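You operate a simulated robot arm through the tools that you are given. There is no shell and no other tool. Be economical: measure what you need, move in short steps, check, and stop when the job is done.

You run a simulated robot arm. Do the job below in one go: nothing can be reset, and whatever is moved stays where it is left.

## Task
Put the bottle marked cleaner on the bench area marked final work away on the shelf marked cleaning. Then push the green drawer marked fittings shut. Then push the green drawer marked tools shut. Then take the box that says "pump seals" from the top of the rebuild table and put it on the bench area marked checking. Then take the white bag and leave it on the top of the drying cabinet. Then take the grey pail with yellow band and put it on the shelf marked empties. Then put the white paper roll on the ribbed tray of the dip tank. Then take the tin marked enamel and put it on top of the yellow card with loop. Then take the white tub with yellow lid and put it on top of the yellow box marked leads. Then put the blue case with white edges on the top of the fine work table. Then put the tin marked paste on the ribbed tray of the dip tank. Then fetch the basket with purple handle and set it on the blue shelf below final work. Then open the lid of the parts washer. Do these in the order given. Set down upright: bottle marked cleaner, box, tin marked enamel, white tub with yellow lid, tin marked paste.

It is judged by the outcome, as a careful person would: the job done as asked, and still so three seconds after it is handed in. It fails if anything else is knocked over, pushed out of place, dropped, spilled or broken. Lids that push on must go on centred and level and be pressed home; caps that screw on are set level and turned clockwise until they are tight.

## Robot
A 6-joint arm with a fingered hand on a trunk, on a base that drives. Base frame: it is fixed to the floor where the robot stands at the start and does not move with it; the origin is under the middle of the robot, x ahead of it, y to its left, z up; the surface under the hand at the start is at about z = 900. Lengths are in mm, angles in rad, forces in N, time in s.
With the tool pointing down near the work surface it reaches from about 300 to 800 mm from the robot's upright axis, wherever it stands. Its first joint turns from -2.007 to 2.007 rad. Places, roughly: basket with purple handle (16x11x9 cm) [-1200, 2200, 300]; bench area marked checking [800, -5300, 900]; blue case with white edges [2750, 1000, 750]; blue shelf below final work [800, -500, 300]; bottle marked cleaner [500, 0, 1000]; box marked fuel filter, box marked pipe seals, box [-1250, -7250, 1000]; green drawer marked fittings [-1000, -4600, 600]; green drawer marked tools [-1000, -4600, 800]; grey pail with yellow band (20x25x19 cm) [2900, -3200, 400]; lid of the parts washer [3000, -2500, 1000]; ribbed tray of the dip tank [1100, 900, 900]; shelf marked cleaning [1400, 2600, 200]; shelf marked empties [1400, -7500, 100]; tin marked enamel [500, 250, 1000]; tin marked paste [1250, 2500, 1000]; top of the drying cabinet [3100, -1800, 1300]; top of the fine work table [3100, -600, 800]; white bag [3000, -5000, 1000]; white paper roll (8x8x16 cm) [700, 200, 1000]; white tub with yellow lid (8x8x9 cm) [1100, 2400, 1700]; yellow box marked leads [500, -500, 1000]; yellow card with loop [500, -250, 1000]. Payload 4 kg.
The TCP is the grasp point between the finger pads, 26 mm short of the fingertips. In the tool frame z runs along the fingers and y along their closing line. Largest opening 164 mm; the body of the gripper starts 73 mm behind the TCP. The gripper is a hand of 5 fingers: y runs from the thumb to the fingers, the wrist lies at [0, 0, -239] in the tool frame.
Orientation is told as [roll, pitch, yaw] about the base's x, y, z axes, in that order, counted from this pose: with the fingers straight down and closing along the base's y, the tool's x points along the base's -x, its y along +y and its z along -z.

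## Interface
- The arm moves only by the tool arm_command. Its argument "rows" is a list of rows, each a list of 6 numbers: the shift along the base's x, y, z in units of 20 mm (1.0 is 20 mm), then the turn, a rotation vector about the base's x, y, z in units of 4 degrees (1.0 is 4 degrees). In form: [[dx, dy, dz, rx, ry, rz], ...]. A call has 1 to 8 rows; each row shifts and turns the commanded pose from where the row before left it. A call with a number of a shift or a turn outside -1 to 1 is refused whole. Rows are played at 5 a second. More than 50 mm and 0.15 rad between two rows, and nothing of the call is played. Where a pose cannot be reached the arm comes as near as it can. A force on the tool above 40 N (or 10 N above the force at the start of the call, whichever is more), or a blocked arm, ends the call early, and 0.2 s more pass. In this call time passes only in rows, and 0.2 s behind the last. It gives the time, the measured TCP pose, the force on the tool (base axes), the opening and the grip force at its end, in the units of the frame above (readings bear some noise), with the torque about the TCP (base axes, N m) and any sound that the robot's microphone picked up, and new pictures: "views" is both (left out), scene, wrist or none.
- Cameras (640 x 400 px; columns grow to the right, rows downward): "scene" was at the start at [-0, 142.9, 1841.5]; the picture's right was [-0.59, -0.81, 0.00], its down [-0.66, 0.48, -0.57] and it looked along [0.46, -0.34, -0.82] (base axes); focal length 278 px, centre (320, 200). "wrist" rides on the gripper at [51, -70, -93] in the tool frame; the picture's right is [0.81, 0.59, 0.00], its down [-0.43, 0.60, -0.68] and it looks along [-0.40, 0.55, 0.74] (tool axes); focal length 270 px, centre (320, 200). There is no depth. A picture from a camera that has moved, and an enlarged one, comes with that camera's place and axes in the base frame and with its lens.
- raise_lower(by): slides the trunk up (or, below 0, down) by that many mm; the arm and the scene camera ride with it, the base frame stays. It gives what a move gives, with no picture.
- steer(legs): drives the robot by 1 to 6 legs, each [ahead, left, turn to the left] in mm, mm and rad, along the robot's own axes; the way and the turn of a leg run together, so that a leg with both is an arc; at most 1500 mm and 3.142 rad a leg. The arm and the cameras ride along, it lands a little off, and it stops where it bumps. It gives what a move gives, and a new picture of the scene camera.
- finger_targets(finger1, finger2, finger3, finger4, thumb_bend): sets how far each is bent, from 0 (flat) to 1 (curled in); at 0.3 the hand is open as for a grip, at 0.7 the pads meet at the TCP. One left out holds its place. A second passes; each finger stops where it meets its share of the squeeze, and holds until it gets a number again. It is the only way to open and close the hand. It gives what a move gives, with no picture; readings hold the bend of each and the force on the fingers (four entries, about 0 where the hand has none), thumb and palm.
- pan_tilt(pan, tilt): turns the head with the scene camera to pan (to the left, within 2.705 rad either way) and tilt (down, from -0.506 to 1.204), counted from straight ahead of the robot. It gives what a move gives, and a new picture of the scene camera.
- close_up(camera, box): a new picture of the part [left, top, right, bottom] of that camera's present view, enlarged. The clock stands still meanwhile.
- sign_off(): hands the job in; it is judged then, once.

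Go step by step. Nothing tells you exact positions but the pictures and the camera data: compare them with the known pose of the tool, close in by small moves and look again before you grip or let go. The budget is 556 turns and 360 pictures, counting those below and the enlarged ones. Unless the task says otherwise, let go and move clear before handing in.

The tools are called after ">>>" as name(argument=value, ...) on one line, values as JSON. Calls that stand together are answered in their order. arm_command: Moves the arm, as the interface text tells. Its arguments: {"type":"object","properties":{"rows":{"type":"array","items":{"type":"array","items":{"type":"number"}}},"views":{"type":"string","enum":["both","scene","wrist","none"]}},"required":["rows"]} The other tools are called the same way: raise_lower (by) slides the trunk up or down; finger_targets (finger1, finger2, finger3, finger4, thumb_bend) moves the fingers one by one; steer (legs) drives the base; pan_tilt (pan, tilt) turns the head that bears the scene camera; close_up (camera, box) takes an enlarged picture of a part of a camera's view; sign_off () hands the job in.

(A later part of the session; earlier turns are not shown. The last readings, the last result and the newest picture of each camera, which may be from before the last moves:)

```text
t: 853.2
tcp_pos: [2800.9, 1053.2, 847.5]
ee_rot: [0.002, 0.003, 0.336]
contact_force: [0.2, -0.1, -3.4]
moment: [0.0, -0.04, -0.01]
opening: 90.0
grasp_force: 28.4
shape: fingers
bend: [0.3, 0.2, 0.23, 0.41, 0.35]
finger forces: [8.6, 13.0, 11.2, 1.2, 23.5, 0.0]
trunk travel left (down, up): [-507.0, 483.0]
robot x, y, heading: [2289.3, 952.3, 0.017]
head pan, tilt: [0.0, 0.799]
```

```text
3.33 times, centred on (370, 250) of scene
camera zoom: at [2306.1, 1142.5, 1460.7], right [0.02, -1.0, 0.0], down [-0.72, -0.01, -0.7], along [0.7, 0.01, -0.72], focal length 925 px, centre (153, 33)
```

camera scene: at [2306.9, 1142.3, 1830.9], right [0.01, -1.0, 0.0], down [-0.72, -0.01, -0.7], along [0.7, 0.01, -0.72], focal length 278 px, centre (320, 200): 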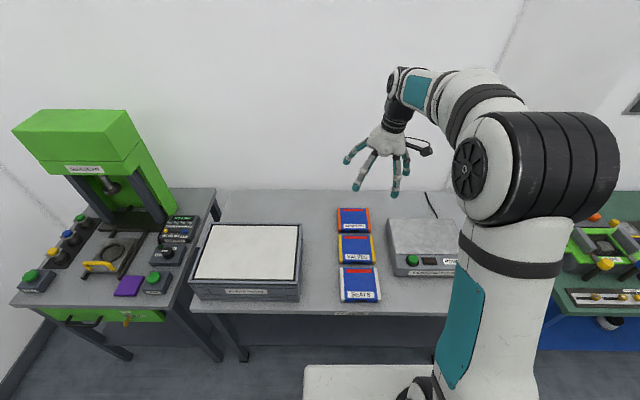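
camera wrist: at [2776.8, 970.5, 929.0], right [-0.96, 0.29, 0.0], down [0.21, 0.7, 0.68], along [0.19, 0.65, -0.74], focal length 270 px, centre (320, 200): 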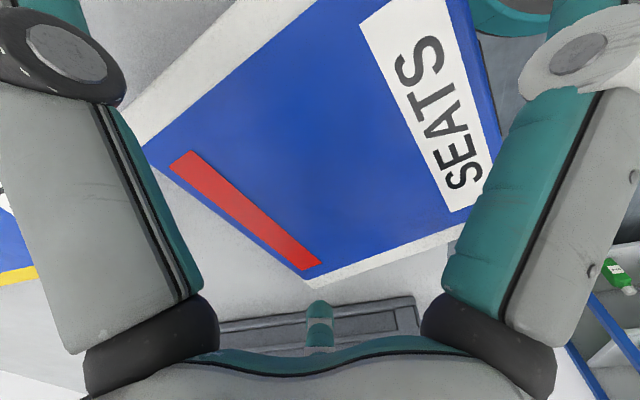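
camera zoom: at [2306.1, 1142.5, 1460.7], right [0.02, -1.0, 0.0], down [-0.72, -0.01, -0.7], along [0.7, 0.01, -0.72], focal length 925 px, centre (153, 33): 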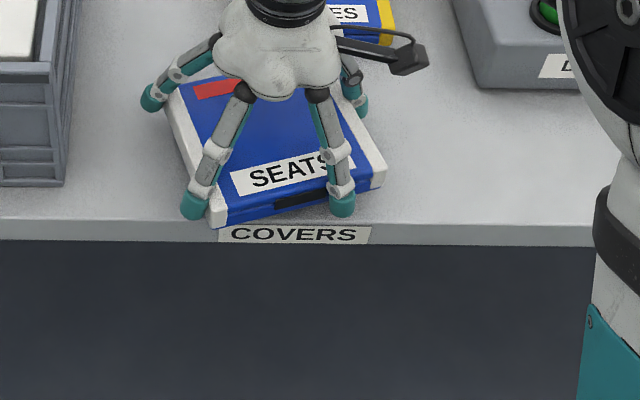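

>>> raise_lower(by=200)

>>> steer(legs=[[-400, 0, -0.015], [0, -1500, 0], [0, -100, 0]])

>>> close_up(camera="wrist", box=[0, 0, 640, 400])

```text
t: 855.4
tcp_pos: [2800.3, 1053.2, 1047.5]
ee_rot: [0.0, 0.004, 0.335]
contact_force: [-0.5, 0.5, -3.4]
moment: [0.01, -0.05, 0.0]
opening: 90.3
grasp_force: 28.3
shape: fingers
bend: [0.3, 0.2, 0.23, 0.41, 0.35]
finger forces: [8.6, 12.9, 11.2, 1.0, 23.4, 0.0]
trunk travel left (down, up): [-707.0, 283.0]
robot x, y, heading: [2287.3, 955.2, 0.011]
head pan, tilt: [0.0, 0.799]
```

```text
t: 865.8
tcp_pos: [2410.1, -607.9, 1048.9]
ee_rot: [0.001, 0.002, 0.314]
contact_force: [0.3, 0.1, -4.3]
moment: [0.05, -0.01, -0.02]
opening: 90.0
grasp_force: 28.6
shape: fingers
bend: [0.3, 0.2, 0.23, 0.41, 0.35]
finger forces: [8.3, 12.9, 11.1, 1.1, 23.5, 0.0]
trunk travel left (down, up): [-707.0, 283.0]
robot x, y, heading: [1889.0, -690.6, -0.009]
head pan, tilt: [0.0, 0.799]
camera scene: at [1916.6, -508.0, 1661.1], right [-0.01, -1.0, 0.0], down [-0.72, 0.01, -0.7], along [0.7, 0.0, -0.72], focal length 278 px, centre (320, 200)
```

scene: 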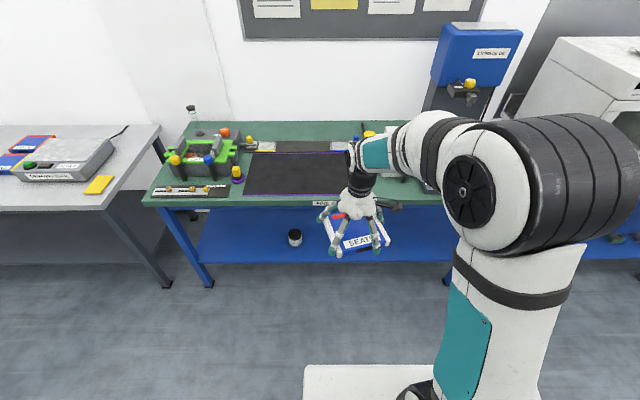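

```text
1.00 times, centred on (320, 200) of wrist (not enlarged: the box is as wide or as high as the picture)
camera zoom: at [2383.3, -689.1, 1141.6], right [-0.95, 0.31, 0.0], down [0.23, 0.7, 0.68], along [0.21, 0.64, -0.74], focal length 270 px, centre (320, 200)
```

zoom: 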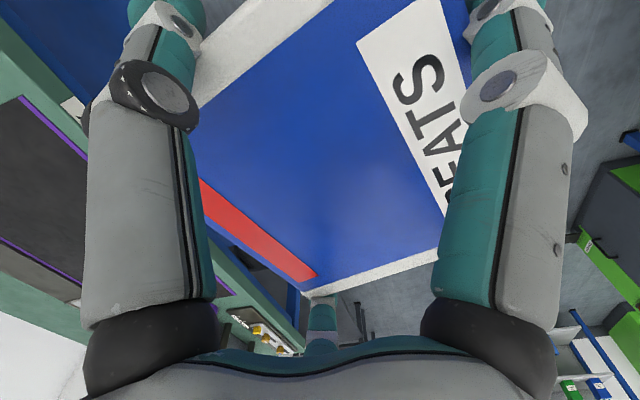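

>>> steer(legs=[[0, 185, 0.009], [485, 0, 0]])

>>> raise_lower(by=-170)

>>> close_up(camera="scene", box=[260, 180, 460, 310])

```text
t: 869.9
tcp_pos: [2907.2, -412.2, 1048.3]
ee_rot: [0.003, 0.005, 0.323]
contact_force: [0.2, 0.3, -3.5]
moment: [0.03, -0.04, -0.02]
opening: 89.8
grasp_force: 28.4
shape: fingers
bend: [0.3, 0.2, 0.23, 0.41, 0.35]
finger forces: [8.3, 12.7, 11.3, 1.1, 23.4, 0.0]
trunk travel left (down, up): [-707.0, 283.0]
robot x, y, heading: [2389.3, -502.4, -0.002]
head pan, tilt: [0.0, 0.799]
camera scene: at [2412.9, -316.6, 1660.8], right [0.0, -1.0, 0.0], down [-0.72, 0.0, -0.7], along [0.7, 0.0, -0.72], focal length 278 px, centre (320, 200)
```

scene: 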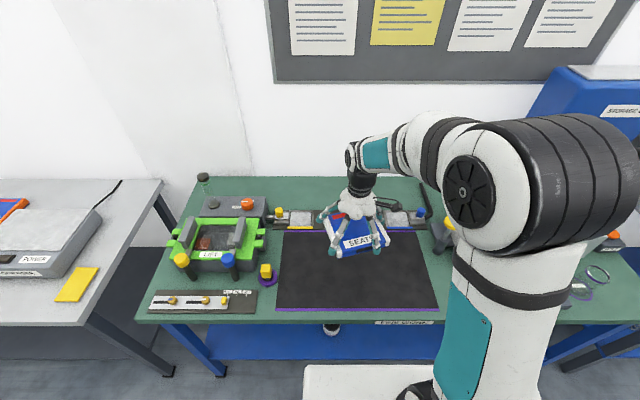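

```text
t: 871.8
tcp_pos: [2906.4, -413.1, 877.8]
ee_rot: [0.003, 0.003, 0.324]
contact_force: [-0.3, -0.6, -4.4]
moment: [0.01, -0.02, -0.02]
opening: 89.8
grasp_force: 28.4
shape: fingers
bend: [0.3, 0.2, 0.23, 0.41, 0.35]
finger forces: [8.3, 12.9, 11.3, 1.0, 23.3, 0.1]
trunk travel left (down, up): [-537.0, 453.0]
robot x, y, heading: [2390.1, -504.6, -0.002]
head pan, tilt: [0.0, 0.799]
```

```text
3.08 times, centred on (360, 245) of scene
camera zoom: at [2412.0, -316.7, 1490.9], right [0.0, -1.0, 0.0], down [-0.72, 0.0, -0.7], along [0.7, 0.0, -0.72], focal length 854 px, centre (197, 62)
```

zoom: 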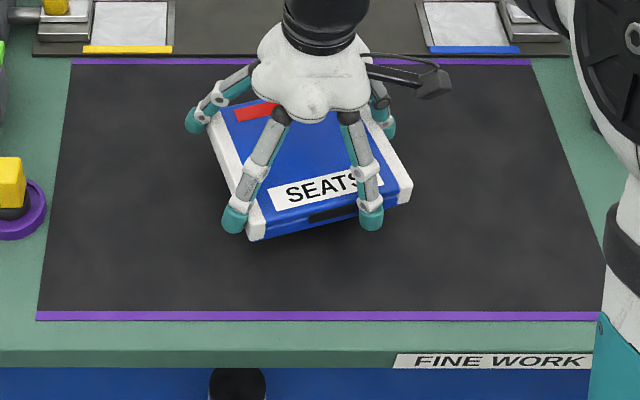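

>>> raise_lower(by=-15)

>>> raise_lower(by=-10)

>>> raise_lower(by=-8)

```text
t: 872.5
tcp_pos: [2906.6, -413.2, 862.2]
ee_rot: [0.003, 0.004, 0.324]
contact_force: [-0.4, 0.4, -3.4]
moment: [0.0, -0.04, -0.01]
opening: 90.0
grasp_force: 27.8
shape: fingers
bend: [0.3, 0.2, 0.23, 0.41, 0.35]
finger forces: [8.3, 12.8, 11.3, 1.2, 23.3, 0.1]
trunk travel left (down, up): [-522.0, 468.0]
robot x, y, heading: [2390.5, -503.2, 0.004]
head pan, tilt: [0.0, 0.799]
```

```text
t: 873.0
tcp_pos: [2906.1, -414.0, 852.9]
ee_rot: [0.003, 0.003, 0.322]
contact_force: [-0.3, -0.1, -3.7]
moment: [-0.01, -0.05, 0.03]
opening: 89.9
grasp_force: 28.6
shape: fingers
bend: [0.3, 0.2, 0.23, 0.41, 0.35]
finger forces: [8.2, 12.9, 11.1, 1.3, 23.4, 0.0]
trunk travel left (down, up): [-512.0, 478.0]
robot x, y, heading: [2387.8, -502.0, 0.003]
head pan, tilt: [0.0, 0.799]
```

```text
t: 873.7
tcp_pos: [2907.1, -411.5, 851.1]
ee_rot: [0.0, -0.011, 0.325]
contact_force: [-7.3, -0.7, 15.8]
moment: [-0.02, -1.26, -0.1]
opening: 90.0
grasp_force: 40.9
shape: fingers
bend: [0.3, 0.2, 0.23, 0.41, 0.35]
finger forces: [9.4, 12.8, 11.4, 24.4, 23.2, 0.1]
trunk travel left (down, up): [-505.0, 485.0]
robot x, y, heading: [2389.6, -500.5, 0.0]
head pan, tilt: [0.0, 0.799]
stopped: the force on the tool passed its limit at 42 N (the readings are from after the stop); the commanded pose is now the measured one
```

>>> raise_lower(by=4)

>>> finger_targets(finger4=0.1, finger1=0.2)

>>> raise_lower(by=-8)

>>> raise_lower(by=-5)

```text
t: 874.2
tcp_pos: [2908.0, -413.1, 851.7]
ee_rot: [0.0, -0.003, 0.322]
contact_force: [-2.0, 0.5, -1.7]
moment: [0.02, -0.19, -0.01]
opening: 89.9
grasp_force: 29.8
shape: fingers
bend: [0.3, 0.2, 0.23, 0.41, 0.35]
finger forces: [8.6, 12.6, 11.2, 4.1, 23.1, 0.0]
trunk travel left (down, up): [-509.0, 481.0]
robot x, y, heading: [2388.0, -501.8, -0.002]
head pan, tilt: [0.0, 0.799]
```

```text
t: 875.2
tcp_pos: [2908.3, -412.8, 853.1]
ee_rot: [0.0, -0.005, 0.324]
contact_force: [0.1, -0.1, -4.1]
moment: [0.03, -0.02, 0.02]
opening: 96.1
grasp_force: 24.2
shape: fingers
bend: [0.2, 0.2, 0.23, 0.1, 0.35]
finger forces: [0.0, 12.8, 11.2, 0.1, 24.2, 0.1]
trunk travel left (down, up): [-509.0, 481.0]
robot x, y, heading: [2389.1, -504.2, 0.004]
head pan, tilt: [0.0, 0.799]
```

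```text
t: 875.8
tcp_pos: [2908.7, -412.5, 847.3]
ee_rot: [-0.001, -0.011, 0.323]
contact_force: [-0.5, -0.6, 14.1]
moment: [-0.06, -0.14, -0.08]
opening: 96.1
grasp_force: 26.9
shape: fingers
bend: [0.2, 0.2, 0.23, 0.1, 0.35]
finger forces: [0.1, 12.9, 12.2, 0.1, 27.6, 0.1]
trunk travel left (down, up): [-501.0, 489.0]
robot x, y, heading: [2389.7, -499.7, 0.004]
head pan, tilt: [0.0, 0.799]
```

```text
t: 876.3
tcp_pos: [2909.2, -413.4, 846.0]
ee_rot: [-0.002, -0.018, 0.323]
contact_force: [-7.1, -2.0, 18.2]
moment: [-0.09, 0.01, -0.41]
opening: 96.1
grasp_force: 25.3
shape: fingers
bend: [0.2, 0.19, 0.23, 0.1, 0.35]
finger forces: [0.0, 12.5, 11.9, 0.0, 26.1, 0.0]
trunk travel left (down, up): [-497.0, 493.0]
robot x, y, heading: [2389.1, -500.2, 0.005]
head pan, tilt: [0.0, 0.799]
stopped: the force on the tool passed its limit at 44 N (the readings are from after the stop); the commanded pose is now the measured one
```

Touching down. Release the sides, lift and check.

>>> finger_targets(finger2=0.02, finger3=0.02, thumb_bend=0.1)

>>> raise_lower(by=250)

>>> close_up(camera="scene", box=[260, 180, 460, 310])

```text
t: 877.3
tcp_pos: [2910.1, -412.4, 845.4]
ee_rot: [-0.002, -0.015, 0.323]
contact_force: [-1.2, 1.0, 0.5]
moment: [0.01, 0.0, -0.01]
opening: 112.9
grasp_force: 0.1
shape: fingers
bend: [0.2, 0.03, 0.03, 0.1, 0.1]
finger forces: [0.0, 0.0, 0.1, 0.0, 0.1, 0.0]
trunk travel left (down, up): [-497.0, 493.0]
robot x, y, heading: [2390.6, -499.1, -0.002]
head pan, tilt: [0.0, 0.799]
```

```text
t: 879.9
tcp_pos: [2911.0, -411.7, 1096.4]
ee_rot: [0.0, -0.014, 0.323]
contact_force: [-0.5, 0.6, -0.1]
moment: [-0.06, 0.01, 0.01]
opening: 112.4
grasp_force: 0.0
shape: fingers
bend: [0.2, 0.03, 0.03, 0.1, 0.1]
finger forces: [0.0, 0.0, 0.0, 0.0, 0.0, 0.1]
trunk travel left (down, up): [-747.0, 243.0]
robot x, y, heading: [2391.2, -502.9, 0.006]
head pan, tilt: [0.0, 0.799]
```

```text
3.08 times, centred on (360, 245) of scene
camera zoom: at [2411.6, -316.7, 1700.9], right [0.0, -1.0, 0.0], down [-0.72, 0.0, -0.7], along [0.7, 0.0, -0.72], focal length 854 px, centre (197, 62)
```

zoom: 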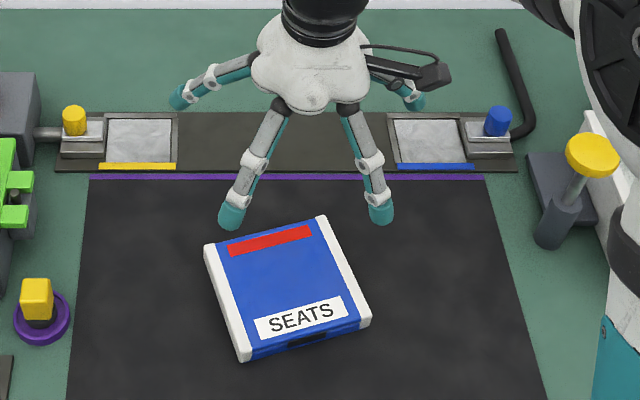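

Case placed on the fine work table. Next the paste tin on the coatings shelf: drive there and read the labels.

>>> finger_targets(finger1=0.25, finger2=0.25, finger3=0.25, finger4=0.25, thumb_bend=0.25)

>>> steer(legs=[[-560, 0, 0], [0, 0, 1.571], [1500, 0, 0], [440, 0, 0], [0, 480, 0]])

>>> arm_command(rows=[[0, 1, 0.5, 0, 0, 0], [0, 1, 0.5, 0, 0, 0], [0, 1, 0.5, 0, 0, 0], [0, 1, 0.5, 0, 0, 0], [0, 1, 0.5, 0, 0, 0], [0, 1, 0.5, 0, 0, 0], [0, 1, 0.5, 0, 0, 0], [0, 1, 0.5, 0, 0, 0]], views="none")

>>> raise_lower(by=-200)

>>> close_up(camera="scene", box=[200, 60, 480, 220])

```text
t: 880.9
tcp_pos: [2910.5, -412.3, 1094.2]
ee_rot: [-0.003, -0.016, 0.323]
contact_force: [-0.1, 0.1, 0.5]
moment: [0.01, 0.03, -0.02]
opening: 98.7
grasp_force: 0.0
shape: fingers
bend: [0.25, 0.25, 0.25, 0.25, 0.25]
finger forces: [0.1, 0.1, 0.0, 0.1, 0.0, 0.0]
trunk travel left (down, up): [-747.0, 243.0]
robot x, y, heading: [2388.0, -505.3, -0.0]
head pan, tilt: [0.0, 0.799]
```

```text
t: 899.5
tcp_pos: [1275.0, 1936.1, 1095.2]
ee_rot: [-0.001, -0.013, 1.891]
contact_force: [0.4, 0.2, -0.1]
moment: [0.03, -0.03, 0.0]
opening: 98.7
grasp_force: 0.0
shape: fingers
bend: [0.25, 0.25, 0.25, 0.25, 0.25]
finger forces: [0.1, 0.1, 0.0, 0.1, 0.0, 0.0]
trunk travel left (down, up): [-747.0, 243.0]
robot x, y, heading: [1364.4, 1411.0, 1.563]
head pan, tilt: [0.0, 0.799]
camera scene: at [1178.9, 1435.5, 1700.9], right [1.0, 0.0, 0.0], down [0.0, -0.72, -0.7], along [0.0, 0.7, -0.72], focal length 278 px, centre (320, 200)
```

scene: 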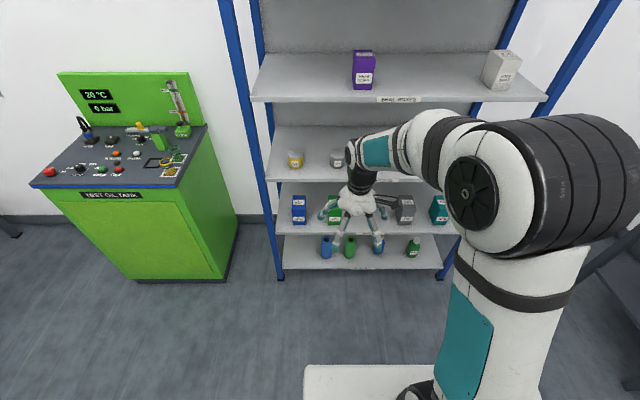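

```text
t: 901.3
tcp_pos: [1278.6, 2098.4, 1174.3]
ee_rot: [-0.001, -0.012, 1.889]
contact_force: [-0.2, 0.3, -0.5]
moment: [-0.01, -0.05, -0.01]
opening: 98.4
grasp_force: 0.1
shape: fingers
bend: [0.25, 0.25, 0.25, 0.25, 0.25]
finger forces: [0.0, 0.0, 0.0, 0.0, 0.0, 0.0]
trunk travel left (down, up): [-747.0, 243.0]
robot x, y, heading: [1360.5, 1413.5, 1.571]
head pan, tilt: [0.0, 0.799]
```

```text
t: 903.5
tcp_pos: [1277.4, 2099.1, 975.0]
ee_rot: [-0.002, -0.013, 1.894]
contact_force: [-0.1, -0.8, 0.8]
moment: [-0.01, 0.0, 0.01]
opening: 98.6
grasp_force: 0.1
shape: fingers
bend: [0.25, 0.25, 0.25, 0.25, 0.25]
finger forces: [0.0, 0.1, 0.1, 0.0, 0.1, 0.1]
trunk travel left (down, up): [-547.0, 443.0]
robot x, y, heading: [1363.3, 1412.0, 1.565]
head pan, tilt: [0.0, 0.799]
```

```text
2.29 times, centred on (340, 140) of scene
camera zoom: at [1179.8, 1435.5, 1501.0], right [1.0, 0.0, 0.0], down [0.0, -0.72, -0.7], along [0.0, 0.7, -0.72], focal length 634 px, centre (274, 337)
```

zoom: 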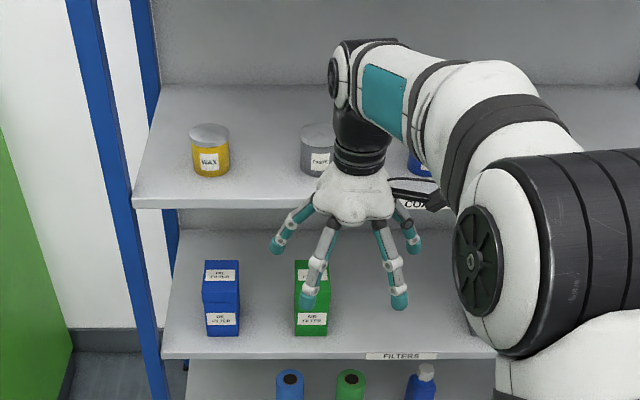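

>>> close_up(camera="scene", box=[325, 100, 405, 150])

```text
8.00 times, centred on (365, 125) of scene
camera zoom: at [1179.8, 1435.5, 1501.0], right [1.0, 0.0, 0.0], down [0.0, -0.72, -0.7], along [0.0, 0.7, -0.72], focal length 2221 px, centre (-40, 800)
```

zoom: 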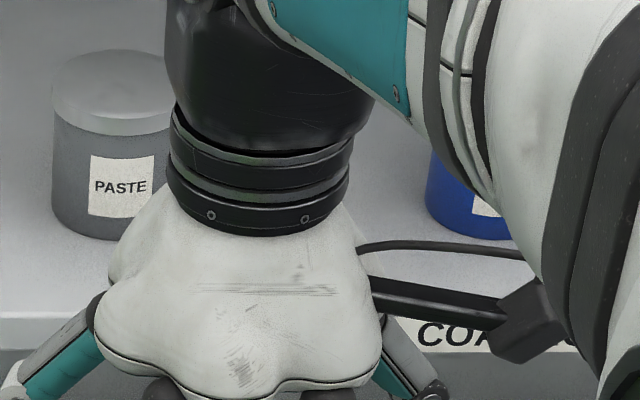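

>>> arm_command(rows=[[-0.1, 0, 0, 0, 0, -1], [-0.1, 0, 0, 0, 0, -1], [-0.1, 0, 0, 0, 0, -1], [-0.1, 0, 0, 0, 0, -1], [-0.1, 0, 0, 0, 0, -1], [-0.1, 0, 0, 0, 0, -1], [-0.1, 0, 0, 0, 0, -1], [0, 0, 0, 0, 0, -1]], views="none")

>>> arm_command(rows=[[0, 0, 0, 0, 0, -1], [0, 0, 0, 0.1, 0, -0.2]], views="none")

>>> raise_lower(by=-52)

>>> steer(legs=[[210, 0, 0.006]])

>>> close_up(camera="wrist", box=[0, 0, 640, 400])

```text
t: 905.3
tcp_pos: [1262.6, 2098.6, 975.5]
ee_rot: [-0.002, -0.015, 1.331]
contact_force: [-0.3, 0.3, -0.5]
moment: [0.02, 0.02, 0.01]
opening: 98.6
grasp_force: 0.0
shape: fingers
bend: [0.25, 0.25, 0.25, 0.25, 0.25]
finger forces: [0.0, 0.0, 0.1, 0.0, 0.0, 0.0]
trunk travel left (down, up): [-547.0, 443.0]
robot x, y, heading: [1361.9, 1417.9, 1.566]
head pan, tilt: [0.0, 0.799]
```

```text
t: 905.9
tcp_pos: [1262.6, 2097.8, 975.8]
ee_rot: [0.0, -0.02, 1.248]
contact_force: [-0.6, -1.0, 0.2]
moment: [0.0, -0.01, -0.02]
opening: 98.3
grasp_force: 0.0
shape: fingers
bend: [0.25, 0.25, 0.25, 0.25, 0.25]
finger forces: [0.0, 0.1, 0.0, 0.1, 0.0, 0.0]
trunk travel left (down, up): [-547.0, 443.0]
robot x, y, heading: [1363.1, 1414.4, 1.569]
head pan, tilt: [0.0, 0.799]
```

```text
t: 906.8
tcp_pos: [1263.1, 2098.1, 923.2]
ee_rot: [-0.001, -0.021, 1.247]
contact_force: [0.1, 0.4, 0.5]
moment: [-0.01, 0.0, 0.01]
opening: 98.5
grasp_force: 0.0
shape: fingers
bend: [0.25, 0.25, 0.25, 0.25, 0.25]
finger forces: [0.0, 0.0, 0.0, 0.0, 0.0, 0.0]
trunk travel left (down, up): [-495.0, 495.0]
robot x, y, heading: [1362.3, 1414.9, 1.568]
head pan, tilt: [0.0, 0.799]
```

```text
t: 908.5
tcp_pos: [1259.9, 2315.4, 923.0]
ee_rot: [-0.001, -0.019, 1.253]
contact_force: [0.1, -0.2, -0.7]
moment: [-0.05, -0.01, 0.01]
opening: 98.4
grasp_force: 0.1
shape: fingers
bend: [0.25, 0.25, 0.25, 0.25, 0.25]
finger forces: [0.0, 0.0, 0.0, 0.1, 0.0, 0.0]
trunk travel left (down, up): [-495.0, 495.0]
robot x, y, heading: [1362.5, 1631.9, 1.573]
head pan, tilt: [0.0, 0.799]
camera scene: at [1179.3, 1652.4, 1448.9], right [1.0, 0.0, 0.0], down [0.0, -0.72, -0.7], along [0.0, 0.7, -0.72], focal length 278 px, centre (320, 200)
```

scene: 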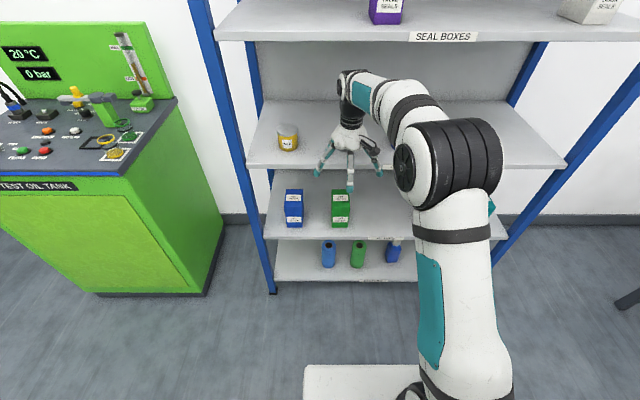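

```text
1.00 times, centred on (320, 200) of wrist (not enlarged: the box is as wide or as high as the picture)
camera zoom: at [1309.1, 2244.8, 1015.4], right [-0.81, -0.59, -0.02], down [-0.43, 0.58, 0.69], along [-0.39, 0.56, -0.73], focal length 270 px, centre (320, 200)
```

zoom: 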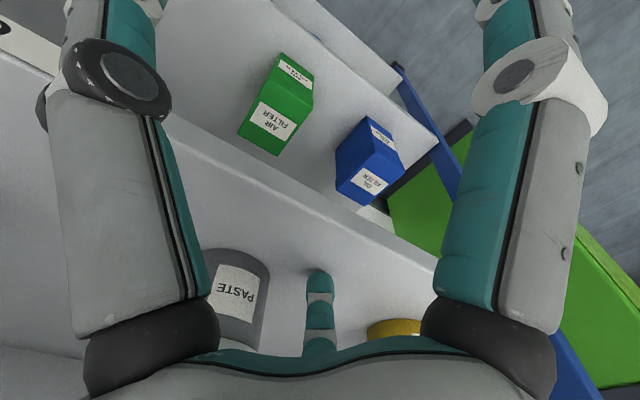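

>>> steer(legs=[[95, 0, 0]])

>>> close_up(camera="wrist", box=[0, 0, 640, 400])

```text
t: 909.6
tcp_pos: [1257.9, 2407.2, 922.7]
ee_rot: [-0.001, -0.018, 1.254]
contact_force: [-0.5, -0.5, 0.2]
moment: [0.03, 0.04, 0.0]
opening: 98.7
grasp_force: 0.6
shape: fingers
bend: [0.25, 0.25, 0.25, 0.25, 0.25]
finger forces: [0.1, 0.4, 0.5, 0.3, 0.1, 0.0]
trunk travel left (down, up): [-495.0, 495.0]
robot x, y, heading: [1363.5, 1719.2, 1.579]
head pan, tilt: [0.0, 0.799]
camera scene: at [1178.9, 1744.1, 1448.9], right [1.0, 0.0, 0.0], down [0.0, -0.72, -0.7], along [0.0, 0.7, -0.72], focal length 278 px, centre (320, 200)
```

scene: 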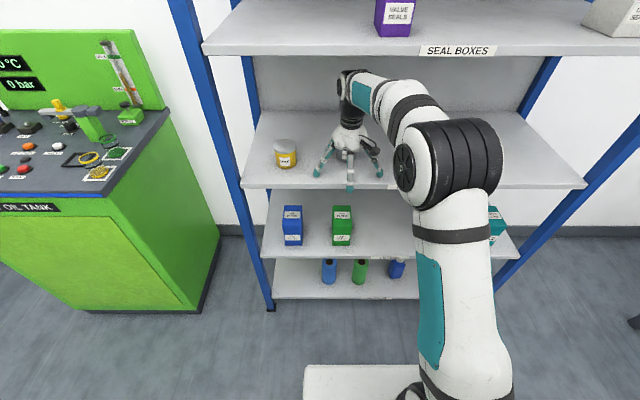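

```text
1.00 times, centred on (320, 200) of wrist (not enlarged: the box is as wide or as high as the picture)
camera zoom: at [1308.0, 2336.7, 1015.5], right [-0.81, -0.59, -0.02], down [-0.44, 0.58, 0.69], along [-0.39, 0.56, -0.73], focal length 270 px, centre (320, 200)
```

zoom: 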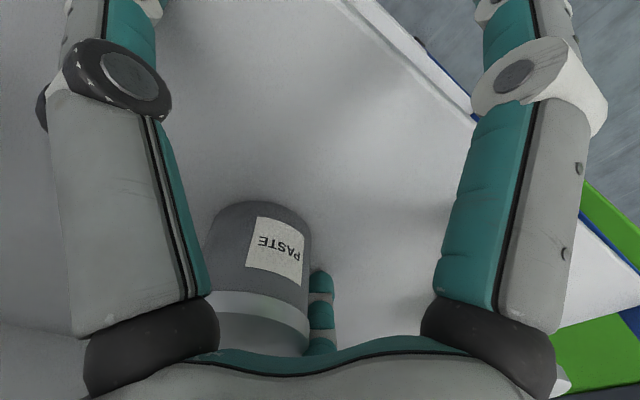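

>>> raise_lower(by=7)

>>> steer(legs=[[55, 0, -0.006]])

>>> close_up(camera="wrist", box=[0, 0, 640, 400])

```text
t: 910.2
tcp_pos: [1257.6, 2407.3, 930.3]
ee_rot: [-0.001, -0.02, 1.254]
contact_force: [-0.7, -1.9, 0.5]
moment: [-0.01, -0.01, -0.01]
opening: 98.3
grasp_force: 0.1
shape: fingers
bend: [0.25, 0.25, 0.25, 0.25, 0.25]
finger forces: [0.1, 0.0, 0.0, 0.0, 0.0, 0.1]
trunk travel left (down, up): [-502.0, 488.0]
robot x, y, heading: [1363.7, 1725.9, 1.579]
head pan, tilt: [0.0, 0.799]
```

```text
t: 911.1
tcp_pos: [1262.6, 2461.3, 928.4]
ee_rot: [0.0, -0.019, 1.247]
contact_force: [0.1, -0.1, -0.6]
moment: [-0.01, 0.01, -0.01]
opening: 98.8
grasp_force: 0.0
shape: fingers
bend: [0.25, 0.25, 0.25, 0.25, 0.25]
finger forces: [0.1, 0.1, 0.0, 0.1, 0.0, 0.1]
trunk travel left (down, up): [-502.0, 488.0]
robot x, y, heading: [1364.5, 1779.2, 1.571]
head pan, tilt: [0.0, 0.799]
camera scene: at [1178.9, 1799.3, 1455.9], right [1.0, 0.0, 0.0], down [0.0, -0.72, -0.7], along [0.0, 0.7, -0.72], focal length 278 px, centre (320, 200)
```

scene: 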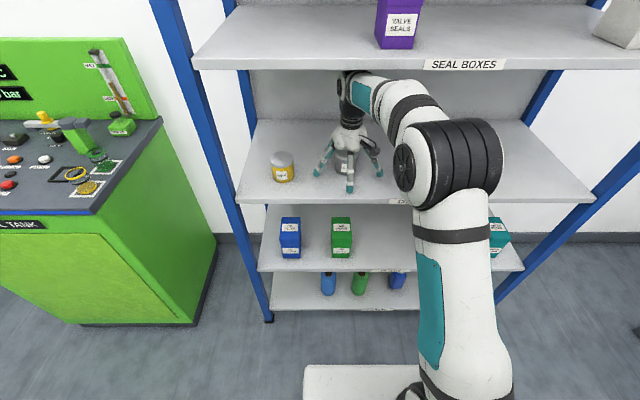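

```text
1.00 times, centred on (320, 200) of wrist (not enlarged: the box is as wide or as high as the picture)
camera zoom: at [1312.0, 2390.9, 1022.1], right [-0.81, -0.58, -0.02], down [-0.43, 0.59, 0.69], along [-0.39, 0.56, -0.73], focal length 270 px, centre (320, 200)
```

zoom: 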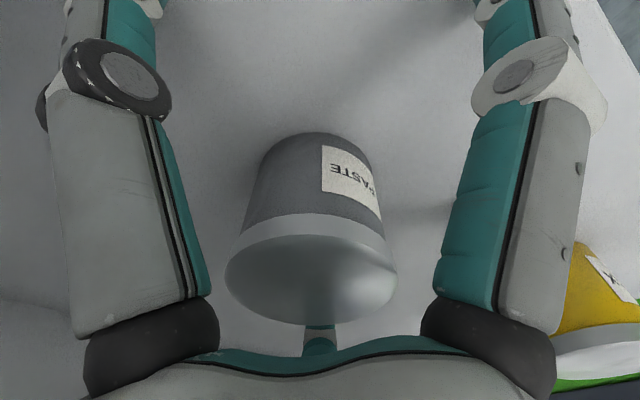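

>>> arm_command(rows=[[-0.1, 0.45, 0, 0, 0, 0]], views="none")

>>> finger_targets(finger1=0.6, finger2=0.6, finger3=0.6, finger4=0.6, thumb_bend=0.6)

>>> raise_lower(by=6)

>>> close_up(camera="wrist", box=[0, 0, 640, 400])

```text
t: 911.5
tcp_pos: [1261.7, 2470.5, 930.2]
ee_rot: [-0.001, -0.019, 1.248]
contact_force: [0.2, -0.3, -0.3]
moment: [0.0, 0.01, 0.02]
opening: 98.7
grasp_force: 0.1
shape: fingers
bend: [0.25, 0.25, 0.25, 0.25, 0.25]
finger forces: [0.0, 0.0, 0.0, 0.0, 0.0, 0.0]
trunk travel left (down, up): [-502.0, 488.0]
robot x, y, heading: [1362.6, 1775.6, 1.573]
head pan, tilt: [0.0, 0.799]
```

```text
t: 912.4
tcp_pos: [1259.0, 2470.0, 935.4]
ee_rot: [0.006, -0.029, 1.248]
contact_force: [0.1, -2.4, 14.9]
moment: [-0.67, 0.02, -0.01]
opening: 31.6
grasp_force: 16.9
shape: fingers
bend: [0.53, 0.55, 0.56, 0.56, 0.56]
finger forces: [11.2, 7.1, 4.9, 4.1, 6.7, 0.0]
trunk travel left (down, up): [-502.0, 488.0]
robot x, y, heading: [1363.2, 1780.9, 1.571]
head pan, tilt: [0.0, 0.799]
stopped: the force on the tool passed its limit at 41 N (the readings are from after the stop); the commanded pose is now the measured one
```

```text
t: 912.9
tcp_pos: [1259.7, 2469.3, 935.1]
ee_rot: [0.002, -0.019, 1.249]
contact_force: [0.5, 1.2, 30.8]
moment: [-0.48, 0.51, 0.02]
opening: 29.9
grasp_force: 24.1
shape: fingers
bend: [0.54, 0.54, 0.55, 0.56, 0.56]
finger forces: [10.1, 20.9, 5.2, 5.0, 6.9, 0.0]
trunk travel left (down, up): [-507.0, 483.0]
robot x, y, heading: [1361.4, 1778.1, 1.57]
head pan, tilt: [0.0, 0.799]
stopped: the force on the tool passed its limit at 42 N (the readings are from after the stop); the commanded pose is now the measured one
```

```text
1.00 times, centred on (320, 200) of wrist (not enlarged: the box is as wide or as high as the picture)
camera zoom: at [1309.6, 2399.1, 1027.6], right [-0.81, -0.58, -0.01], down [-0.43, 0.58, 0.69], along [-0.39, 0.57, -0.73], focal length 270 px, centre (320, 200)
```

zoom: 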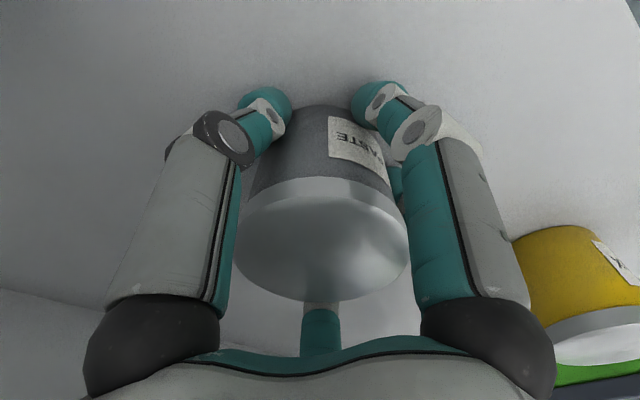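

>>> arm_command(rows=[[0, 0, 0.3, 0, 0, 0]], views="none")

>>> arm_command(rows=[[0, 0, 0.2, 0, 0, 0]], views="none")

```text
t: 913.3
tcp_pos: [1259.2, 2466.4, 935.1]
ee_rot: [-0.004, -0.011, 1.249]
contact_force: [0.3, 2.7, 8.5]
moment: [0.15, 0.11, -0.01]
opening: 29.8
grasp_force: 13.3
shape: fingers
bend: [0.54, 0.55, 0.55, 0.56, 0.57]
finger forces: [0.7, 8.7, 5.9, 5.0, 6.1, 0.1]
trunk travel left (down, up): [-507.0, 483.0]
robot x, y, heading: [1361.3, 1777.0, 1.566]
head pan, tilt: [0.0, 0.799]
```

```text
t: 913.7
tcp_pos: [1260.6, 2466.4, 936.3]
ee_rot: [-0.006, -0.006, 1.249]
contact_force: [0.1, 0.6, 2.7]
moment: [0.11, 0.03, 0.0]
opening: 30.3
grasp_force: 11.3
shape: fingers
bend: [0.54, 0.55, 0.55, 0.56, 0.57]
finger forces: [0.8, 5.4, 5.0, 4.3, 6.3, 0.0]
trunk travel left (down, up): [-507.0, 483.0]
robot x, y, heading: [1362.9, 1776.8, 1.573]
head pan, tilt: [0.0, 0.799]
```

>>> finger_targets(finger1=0.6, finger2=0.62, finger3=0.64, finger4=0.64, thumb_bend=0.64)

>>> steer(legs=[[-60, 0, 0]])

>>> close_up(camera="wrist", box=[0, 0, 640, 400])

```text
t: 914.7
tcp_pos: [1261.2, 2465.0, 935.6]
ee_rot: [-0.008, -0.001, 1.248]
contact_force: [1.6, 2.8, 28.4]
moment: [0.29, 0.56, -0.08]
opening: 29.1
grasp_force: 29.5
shape: fingers
bend: [0.56, 0.55, 0.56, 0.57, 0.58]
finger forces: [4.6, 20.1, 15.2, 8.3, 11.1, 0.0]
trunk travel left (down, up): [-507.0, 483.0]
robot x, y, heading: [1366.3, 1775.8, 1.57]
head pan, tilt: [0.0, 0.799]
```

```text
t: 915.7
tcp_pos: [1259.8, 2408.7, 947.2]
ee_rot: [0.001, -0.02, 1.247]
contact_force: [-0.2, 0.2, -2.0]
moment: [0.01, 0.0, 0.03]
opening: 29.0
grasp_force: 19.6
shape: fingers
bend: [0.56, 0.55, 0.56, 0.57, 0.58]
finger forces: [4.9, 7.6, 8.4, 7.3, 10.4, 0.0]
trunk travel left (down, up): [-507.0, 483.0]
robot x, y, heading: [1363.5, 1717.0, 1.565]
head pan, tilt: [0.0, 0.799]
camera scene: at [1178.8, 1737.7, 1461.3], right [1.0, 0.0, 0.0], down [0.0, -0.72, -0.7], along [0.0, 0.7, -0.72], focal length 278 px, centre (320, 200)
```

scene: 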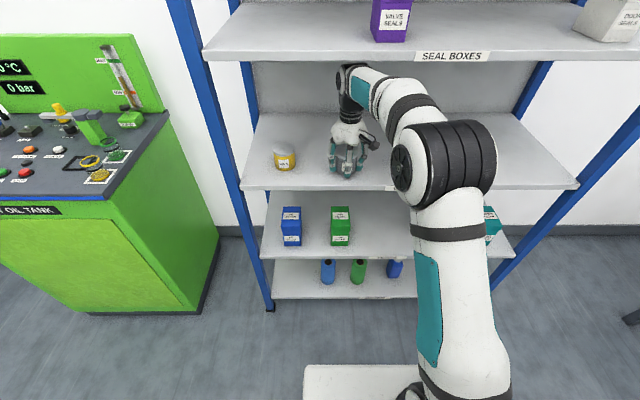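

```text
1.00 times, centred on (320, 200) of wrist (not enlarged: the box is as wide or as high as the picture)
camera zoom: at [1310.4, 2338.6, 1039.2], right [-0.81, -0.58, -0.02], down [-0.43, 0.59, 0.69], along [-0.39, 0.57, -0.73], focal length 270 px, centre (320, 200)
```

zoom: 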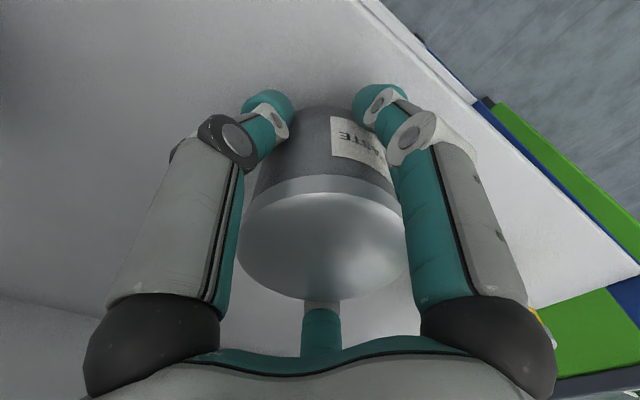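

>>> steer(legs=[[-290, 0, 0]])

>>> raise_lower(by=200)

>>> steer(legs=[[0, 0, -3.136], [-190, 0, 0], [0, -346, 0]])

```text
t: 917.7
tcp_pos: [1259.9, 2113.2, 947.5]
ee_rot: [0.003, -0.02, 1.247]
contact_force: [0.5, -0.4, -2.0]
moment: [0.03, -0.04, -0.01]
opening: 29.4
grasp_force: 19.4
shape: fingers
bend: [0.56, 0.55, 0.56, 0.57, 0.58]
finger forces: [4.8, 7.6, 8.5, 7.4, 10.4, 0.0]
trunk travel left (down, up): [-507.0, 483.0]
robot x, y, heading: [1364.1, 1421.0, 1.565]
head pan, tilt: [0.0, 0.799]
camera scene: at [1177.9, 1441.1, 1461.0], right [1.0, 0.0, 0.0], down [0.0, -0.72, -0.7], along [0.0, 0.7, -0.72], focal length 278 px, centre (320, 200)
```

scene: 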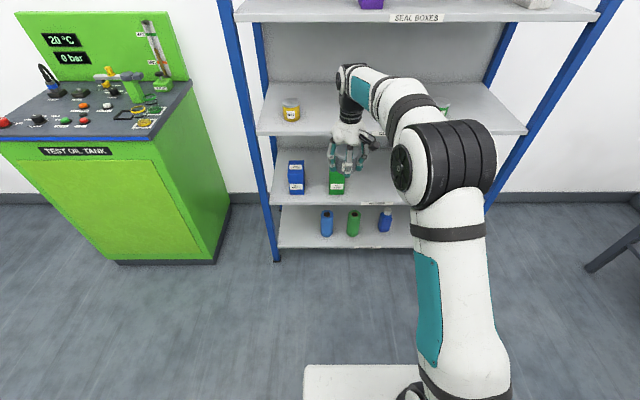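

```text
t: 919.9
tcp_pos: [1258.9, 2113.0, 1146.2]
ee_rot: [0.001, -0.021, 1.247]
contact_force: [0.6, -0.2, -1.5]
moment: [0.0, 0.0, -0.03]
opening: 29.1
grasp_force: 19.0
shape: fingers
bend: [0.56, 0.55, 0.56, 0.57, 0.58]
finger forces: [4.8, 7.6, 8.5, 7.3, 10.4, 0.0]
trunk travel left (down, up): [-707.0, 283.0]
robot x, y, heading: [1364.2, 1419.5, 1.568]
head pan, tilt: [0.0, 0.799]
```

```text
t: 930.5
tcp_pos: [1158.5, 906.4, 1145.4]
ee_rot: [0.004, -0.022, -1.826]
contact_force: [0.6, 0.8, -2.3]
moment: [0.0, -0.05, 0.01]
opening: 28.4
grasp_force: 18.3
shape: fingers
bend: [0.56, 0.55, 0.56, 0.57, 0.58]
finger forces: [4.1, 7.2, 8.4, 7.2, 9.9, 0.0]
trunk travel left (down, up): [-707.0, 283.0]
robot x, y, heading: [1013.6, 1589.8, -1.506]
head pan, tilt: [0.0, 0.799]
camera scene: at [1196.7, 1581.5, 1661.1], right [-1.0, -0.07, 0.0], down [-0.05, 0.72, -0.7], along [0.05, -0.7, -0.72], focal length 278 px, centre (320, 200)
```

scene: 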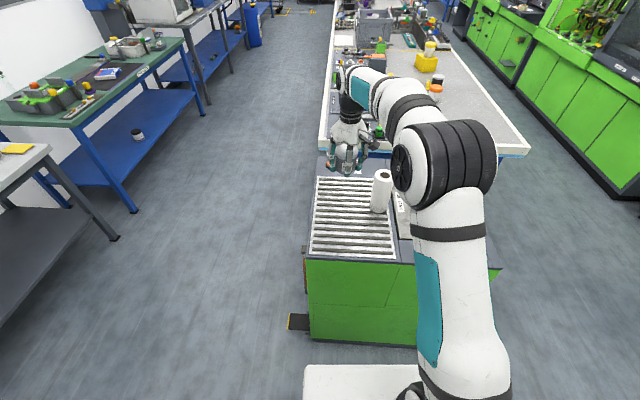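

>>> raise_lower(by=-212)

>>> close_up(camera="scene", box=[280, 100, 440, 220])

>>> raise_lower(by=-10)

>>> raise_lower(by=-6)

```text
t: 932.8
tcp_pos: [1158.5, 905.7, 933.8]
ee_rot: [0.003, -0.022, -1.826]
contact_force: [0.1, 0.0, -2.3]
moment: [-0.02, -0.02, 0.02]
opening: 28.2
grasp_force: 18.5
shape: fingers
bend: [0.56, 0.55, 0.56, 0.57, 0.58]
finger forces: [4.1, 7.2, 8.4, 7.1, 9.9, 0.1]
trunk travel left (down, up): [-495.0, 495.0]
robot x, y, heading: [1010.2, 1593.7, -1.501]
head pan, tilt: [0.0, 0.799]
```

```text
3.33 times, centred on (360, 160) of scene
camera zoom: at [1197.6, 1581.6, 1449.0], right [-1.0, -0.07, 0.0], down [-0.05, 0.72, -0.7], along [0.05, -0.7, -0.72], focal length 925 px, centre (187, 333)
```

zoom: 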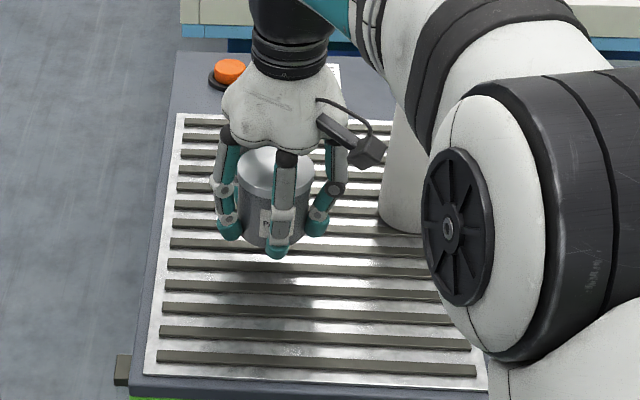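

```text
t: 933.3
tcp_pos: [1159.4, 907.6, 924.0]
ee_rot: [0.002, -0.021, -1.825]
contact_force: [-0.2, -0.4, -1.5]
moment: [-0.01, 0.01, 0.01]
opening: 28.4
grasp_force: 18.3
shape: fingers
bend: [0.56, 0.55, 0.56, 0.57, 0.58]
finger forces: [4.1, 7.2, 8.5, 7.2, 9.8, 0.0]
trunk travel left (down, up): [-485.0, 505.0]
robot x, y, heading: [1010.2, 1591.2, -1.504]
head pan, tilt: [0.0, 0.799]
```

```text
t: 933.9
tcp_pos: [1158.8, 907.4, 918.1]
ee_rot: [0.001, -0.02, -1.827]
contact_force: [0.3, 0.7, -1.7]
moment: [-0.04, 0.01, 0.01]
opening: 28.4
grasp_force: 18.2
shape: fingers
bend: [0.56, 0.55, 0.56, 0.57, 0.58]
finger forces: [4.1, 7.2, 8.3, 7.1, 10.0, 0.0]
trunk travel left (down, up): [-479.0, 511.0]
robot x, y, heading: [1013.1, 1591.3, -1.506]
head pan, tilt: [0.0, 0.799]
```

>>> raise_lower(by=-5)

>>> raise_lower(by=-5)

>>> raise_lower(by=-4)

```text
t: 934.4
tcp_pos: [1160.4, 906.6, 913.0]
ee_rot: [0.001, -0.022, -1.828]
contact_force: [0.2, -0.3, -1.3]
moment: [0.04, -0.01, -0.02]
opening: 28.2
grasp_force: 18.3
shape: fingers
bend: [0.56, 0.55, 0.56, 0.57, 0.58]
finger forces: [4.2, 7.2, 8.4, 7.3, 9.9, 0.0]
trunk travel left (down, up): [-474.0, 516.0]
robot x, y, heading: [1015.2, 1589.5, -1.506]
head pan, tilt: [0.0, 0.799]
```

```text
t: 935.0
tcp_pos: [1158.7, 906.5, 907.9]
ee_rot: [0.001, -0.022, -1.825]
contact_force: [-0.7, -0.1, -2.0]
moment: [0.04, 0.02, 0.02]
opening: 28.4
grasp_force: 19.0
shape: fingers
bend: [0.56, 0.55, 0.56, 0.57, 0.58]
finger forces: [4.1, 7.1, 8.5, 7.2, 9.9, 0.1]
trunk travel left (down, up): [-469.0, 521.0]
robot x, y, heading: [1010.2, 1592.1, -1.506]
head pan, tilt: [0.0, 0.799]
```

```text
t: 935.5
tcp_pos: [1158.9, 906.3, 904.7]
ee_rot: [0.003, -0.021, -1.824]
contact_force: [-0.2, -0.2, -1.1]
moment: [0.03, 0.01, 0.04]
opening: 28.3
grasp_force: 18.4
shape: fingers
bend: [0.56, 0.55, 0.56, 0.57, 0.58]
finger forces: [4.2, 7.3, 8.4, 7.2, 9.8, 0.0]
trunk travel left (down, up): [-465.0, 525.0]
robot x, y, heading: [1009.3, 1592.9, -1.501]
head pan, tilt: [0.0, 0.799]
```

>>> raise_lower(by=-4)

>>> raise_lower(by=-4)

```text
t: 936.0
tcp_pos: [1159.2, 906.8, 904.7]
ee_rot: [0.005, -0.025, -1.825]
contact_force: [0.6, 0.3, 19.9]
moment: [0.67, -0.23, 0.0]
opening: 28.2
grasp_force: 27.6
shape: fingers
bend: [0.56, 0.55, 0.56, 0.57, 0.58]
finger forces: [14.7, 14.1, 8.9, 7.7, 9.9, 0.1]
trunk travel left (down, up): [-461.0, 529.0]
robot x, y, heading: [1011.8, 1592.9, -1.501]
head pan, tilt: [0.0, 0.799]
```

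```text
t: 936.5
tcp_pos: [1157.8, 906.1, 905.2]
ee_rot: [0.009, -0.031, -1.826]
contact_force: [0.0, 3.1, 12.4]
moment: [0.63, 0.03, 0.04]
opening: 28.2
grasp_force: 24.3
shape: fingers
bend: [0.55, 0.55, 0.56, 0.57, 0.58]
finger forces: [14.0, 8.0, 8.4, 7.1, 11.2, 0.0]
trunk travel left (down, up): [-458.0, 532.0]
robot x, y, heading: [1009.4, 1589.1, -1.508]
head pan, tilt: [0.0, 0.799]
stopped: the force on the tool passed its limit at 42 N (the readings are from after the stop); the commanded pose is now the measured one
```

>>> raise_lower(by=3)

>>> finger_targets(finger1=0.42, finger2=0.42, finger3=0.42, finger4=0.42, thumb_bend=0.42)

>>> raise_lower(by=250)

>>> close_up(camera="scene", box=[280, 130, 440, 270])

```text
t: 937.0
tcp_pos: [1158.4, 904.1, 905.0]
ee_rot: [0.009, -0.026, -1.824]
contact_force: [0.1, 2.6, 3.8]
moment: [0.24, 0.02, 0.03]
opening: 28.1
grasp_force: 19.6
shape: fingers
bend: [0.56, 0.55, 0.56, 0.57, 0.58]
finger forces: [6.9, 8.1, 8.5, 7.0, 11.0, 0.1]
trunk travel left (down, up): [-461.0, 529.0]
robot x, y, heading: [1008.9, 1589.1, -1.506]
head pan, tilt: [0.0, 0.799]
```

```text
t: 938.0
tcp_pos: [1159.8, 904.9, 904.1]
ee_rot: [0.006, -0.029, -1.825]
contact_force: [0.3, -0.8, -0.2]
moment: [0.03, 0.0, -0.01]
opening: 61.9
grasp_force: 0.1
shape: fingers
bend: [0.42, 0.42, 0.42, 0.42, 0.42]
finger forces: [0.0, 0.0, 0.0, 0.1, 0.0, 0.1]
trunk travel left (down, up): [-461.0, 529.0]
robot x, y, heading: [1011.0, 1590.3, -1.505]
head pan, tilt: [0.0, 0.799]
```

```text
t: 940.6
tcp_pos: [1160.0, 904.6, 1154.7]
ee_rot: [0.007, -0.028, -1.825]
contact_force: [-0.2, -0.3, -0.7]
moment: [0.03, 0.0, 0.01]
opening: 62.1
grasp_force: 0.0
shape: fingers
bend: [0.42, 0.42, 0.42, 0.42, 0.42]
finger forces: [0.0, 0.0, 0.0, 0.1, 0.0, 0.0]
trunk travel left (down, up): [-711.0, 279.0]
robot x, y, heading: [1009.1, 1591.0, -1.504]
head pan, tilt: [0.0, 0.799]
```

```text
2.86 times, centred on (360, 200) of scene
camera zoom: at [1197.6, 1581.6, 1664.7], right [-1.0, -0.07, 0.0], down [-0.05, 0.72, -0.7], along [0.05, -0.7, -0.72], focal length 793 px, centre (206, 200)
```

zoom: 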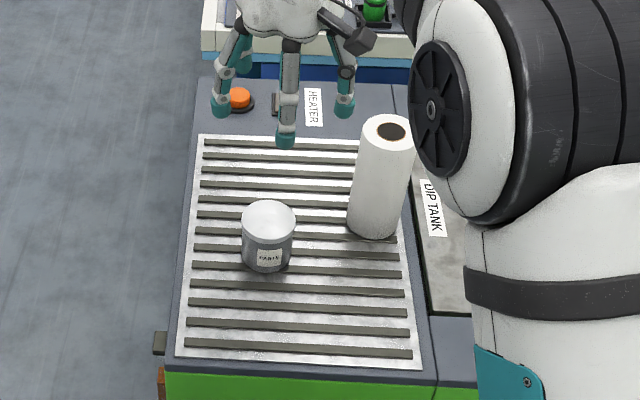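

Paste tin placed. Next the basket with the purple handle, on the low shelf of the table at the left.

>>> steer(legs=[[0, -1000, 0], [0, 0, -1.638]])

>>> arm_command(rows=[[1, 0, 0, 0, 0, 0], [1, 0, 0, 0, 0, 0], [1, 0, 0, 0, 0, 0], [1, 0, 0, 0, 0, 0], [1, 0, 0, 0, 0, 0], [1, 0, 0, 0, 0, 0], [1, 0, 0, 0, 0, 0], [1, 0, 0, 0, 0, 0]], views="none")

>>> arm_command(rows=[[1, 0, 0, 0, 0, 1], [1, 0, 0, 0, 0, 1], [1, 0, 0, 0, 0, 1], [0, 0, 0, 0, 0, 1], [0, 0, 0, 0, 0, 0.5]], views="none")

```text
t: 949.8
tcp_pos: [-685.4, 1451.8, 1154.6]
ee_rot: [0.006, -0.029, 2.78]
contact_force: [0.4, -0.1, -0.1]
moment: [-0.02, 0.01, 0.02]
opening: 61.8
grasp_force: 0.0
shape: fingers
bend: [0.42, 0.42, 0.42, 0.42, 0.42]
finger forces: [0.0, 0.0, 0.0, 0.0, 0.0, 0.0]
trunk travel left (down, up): [-711.0, 279.0]
robot x, y, heading: [7.9, 1528.7, 3.098]
head pan, tilt: [0.0, 0.799]
camera scene: at [-15.0, 1344.7, 1664.8], right [0.04, 1.0, 0.0], down [0.72, -0.03, -0.7], along [-0.7, 0.03, -0.72], focal length 278 px, centre (320, 200)
```

scene: 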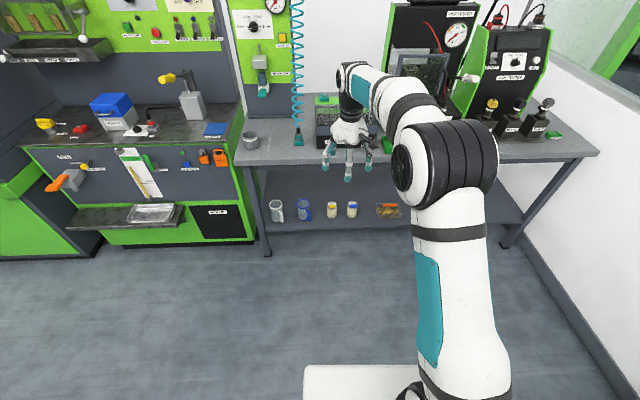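

```text
t: 951.6
tcp_pos: [-526.2, 1452.7, 1155.0]
ee_rot: [0.007, -0.026, 2.781]
contact_force: [1.0, 0.0, 0.1]
moment: [0.01, 0.01, 0.02]
opening: 61.7
grasp_force: 0.1
shape: fingers
bend: [0.42, 0.42, 0.42, 0.42, 0.42]
finger forces: [0.0, 0.0, 0.0, 0.0, 0.0, 0.0]
trunk travel left (down, up): [-711.0, 279.0]
robot x, y, heading: [12.1, 1530.1, 3.101]
head pan, tilt: [0.0, 0.799]
```

```text
t: 952.8
tcp_pos: [-466.1, 1451.4, 1154.5]
ee_rot: [0.007, -0.027, 3.096]
contact_force: [-0.1, -0.2, -0.5]
moment: [0.0, -0.01, 0.02]
opening: 62.0
grasp_force: 0.0
shape: fingers
bend: [0.42, 0.42, 0.42, 0.42, 0.42]
finger forces: [0.1, 0.0, 0.1, 0.0, 0.0, 0.0]
trunk travel left (down, up): [-711.0, 279.0]
robot x, y, heading: [10.1, 1523.9, 3.105]
head pan, tilt: [0.0, 0.799]
```

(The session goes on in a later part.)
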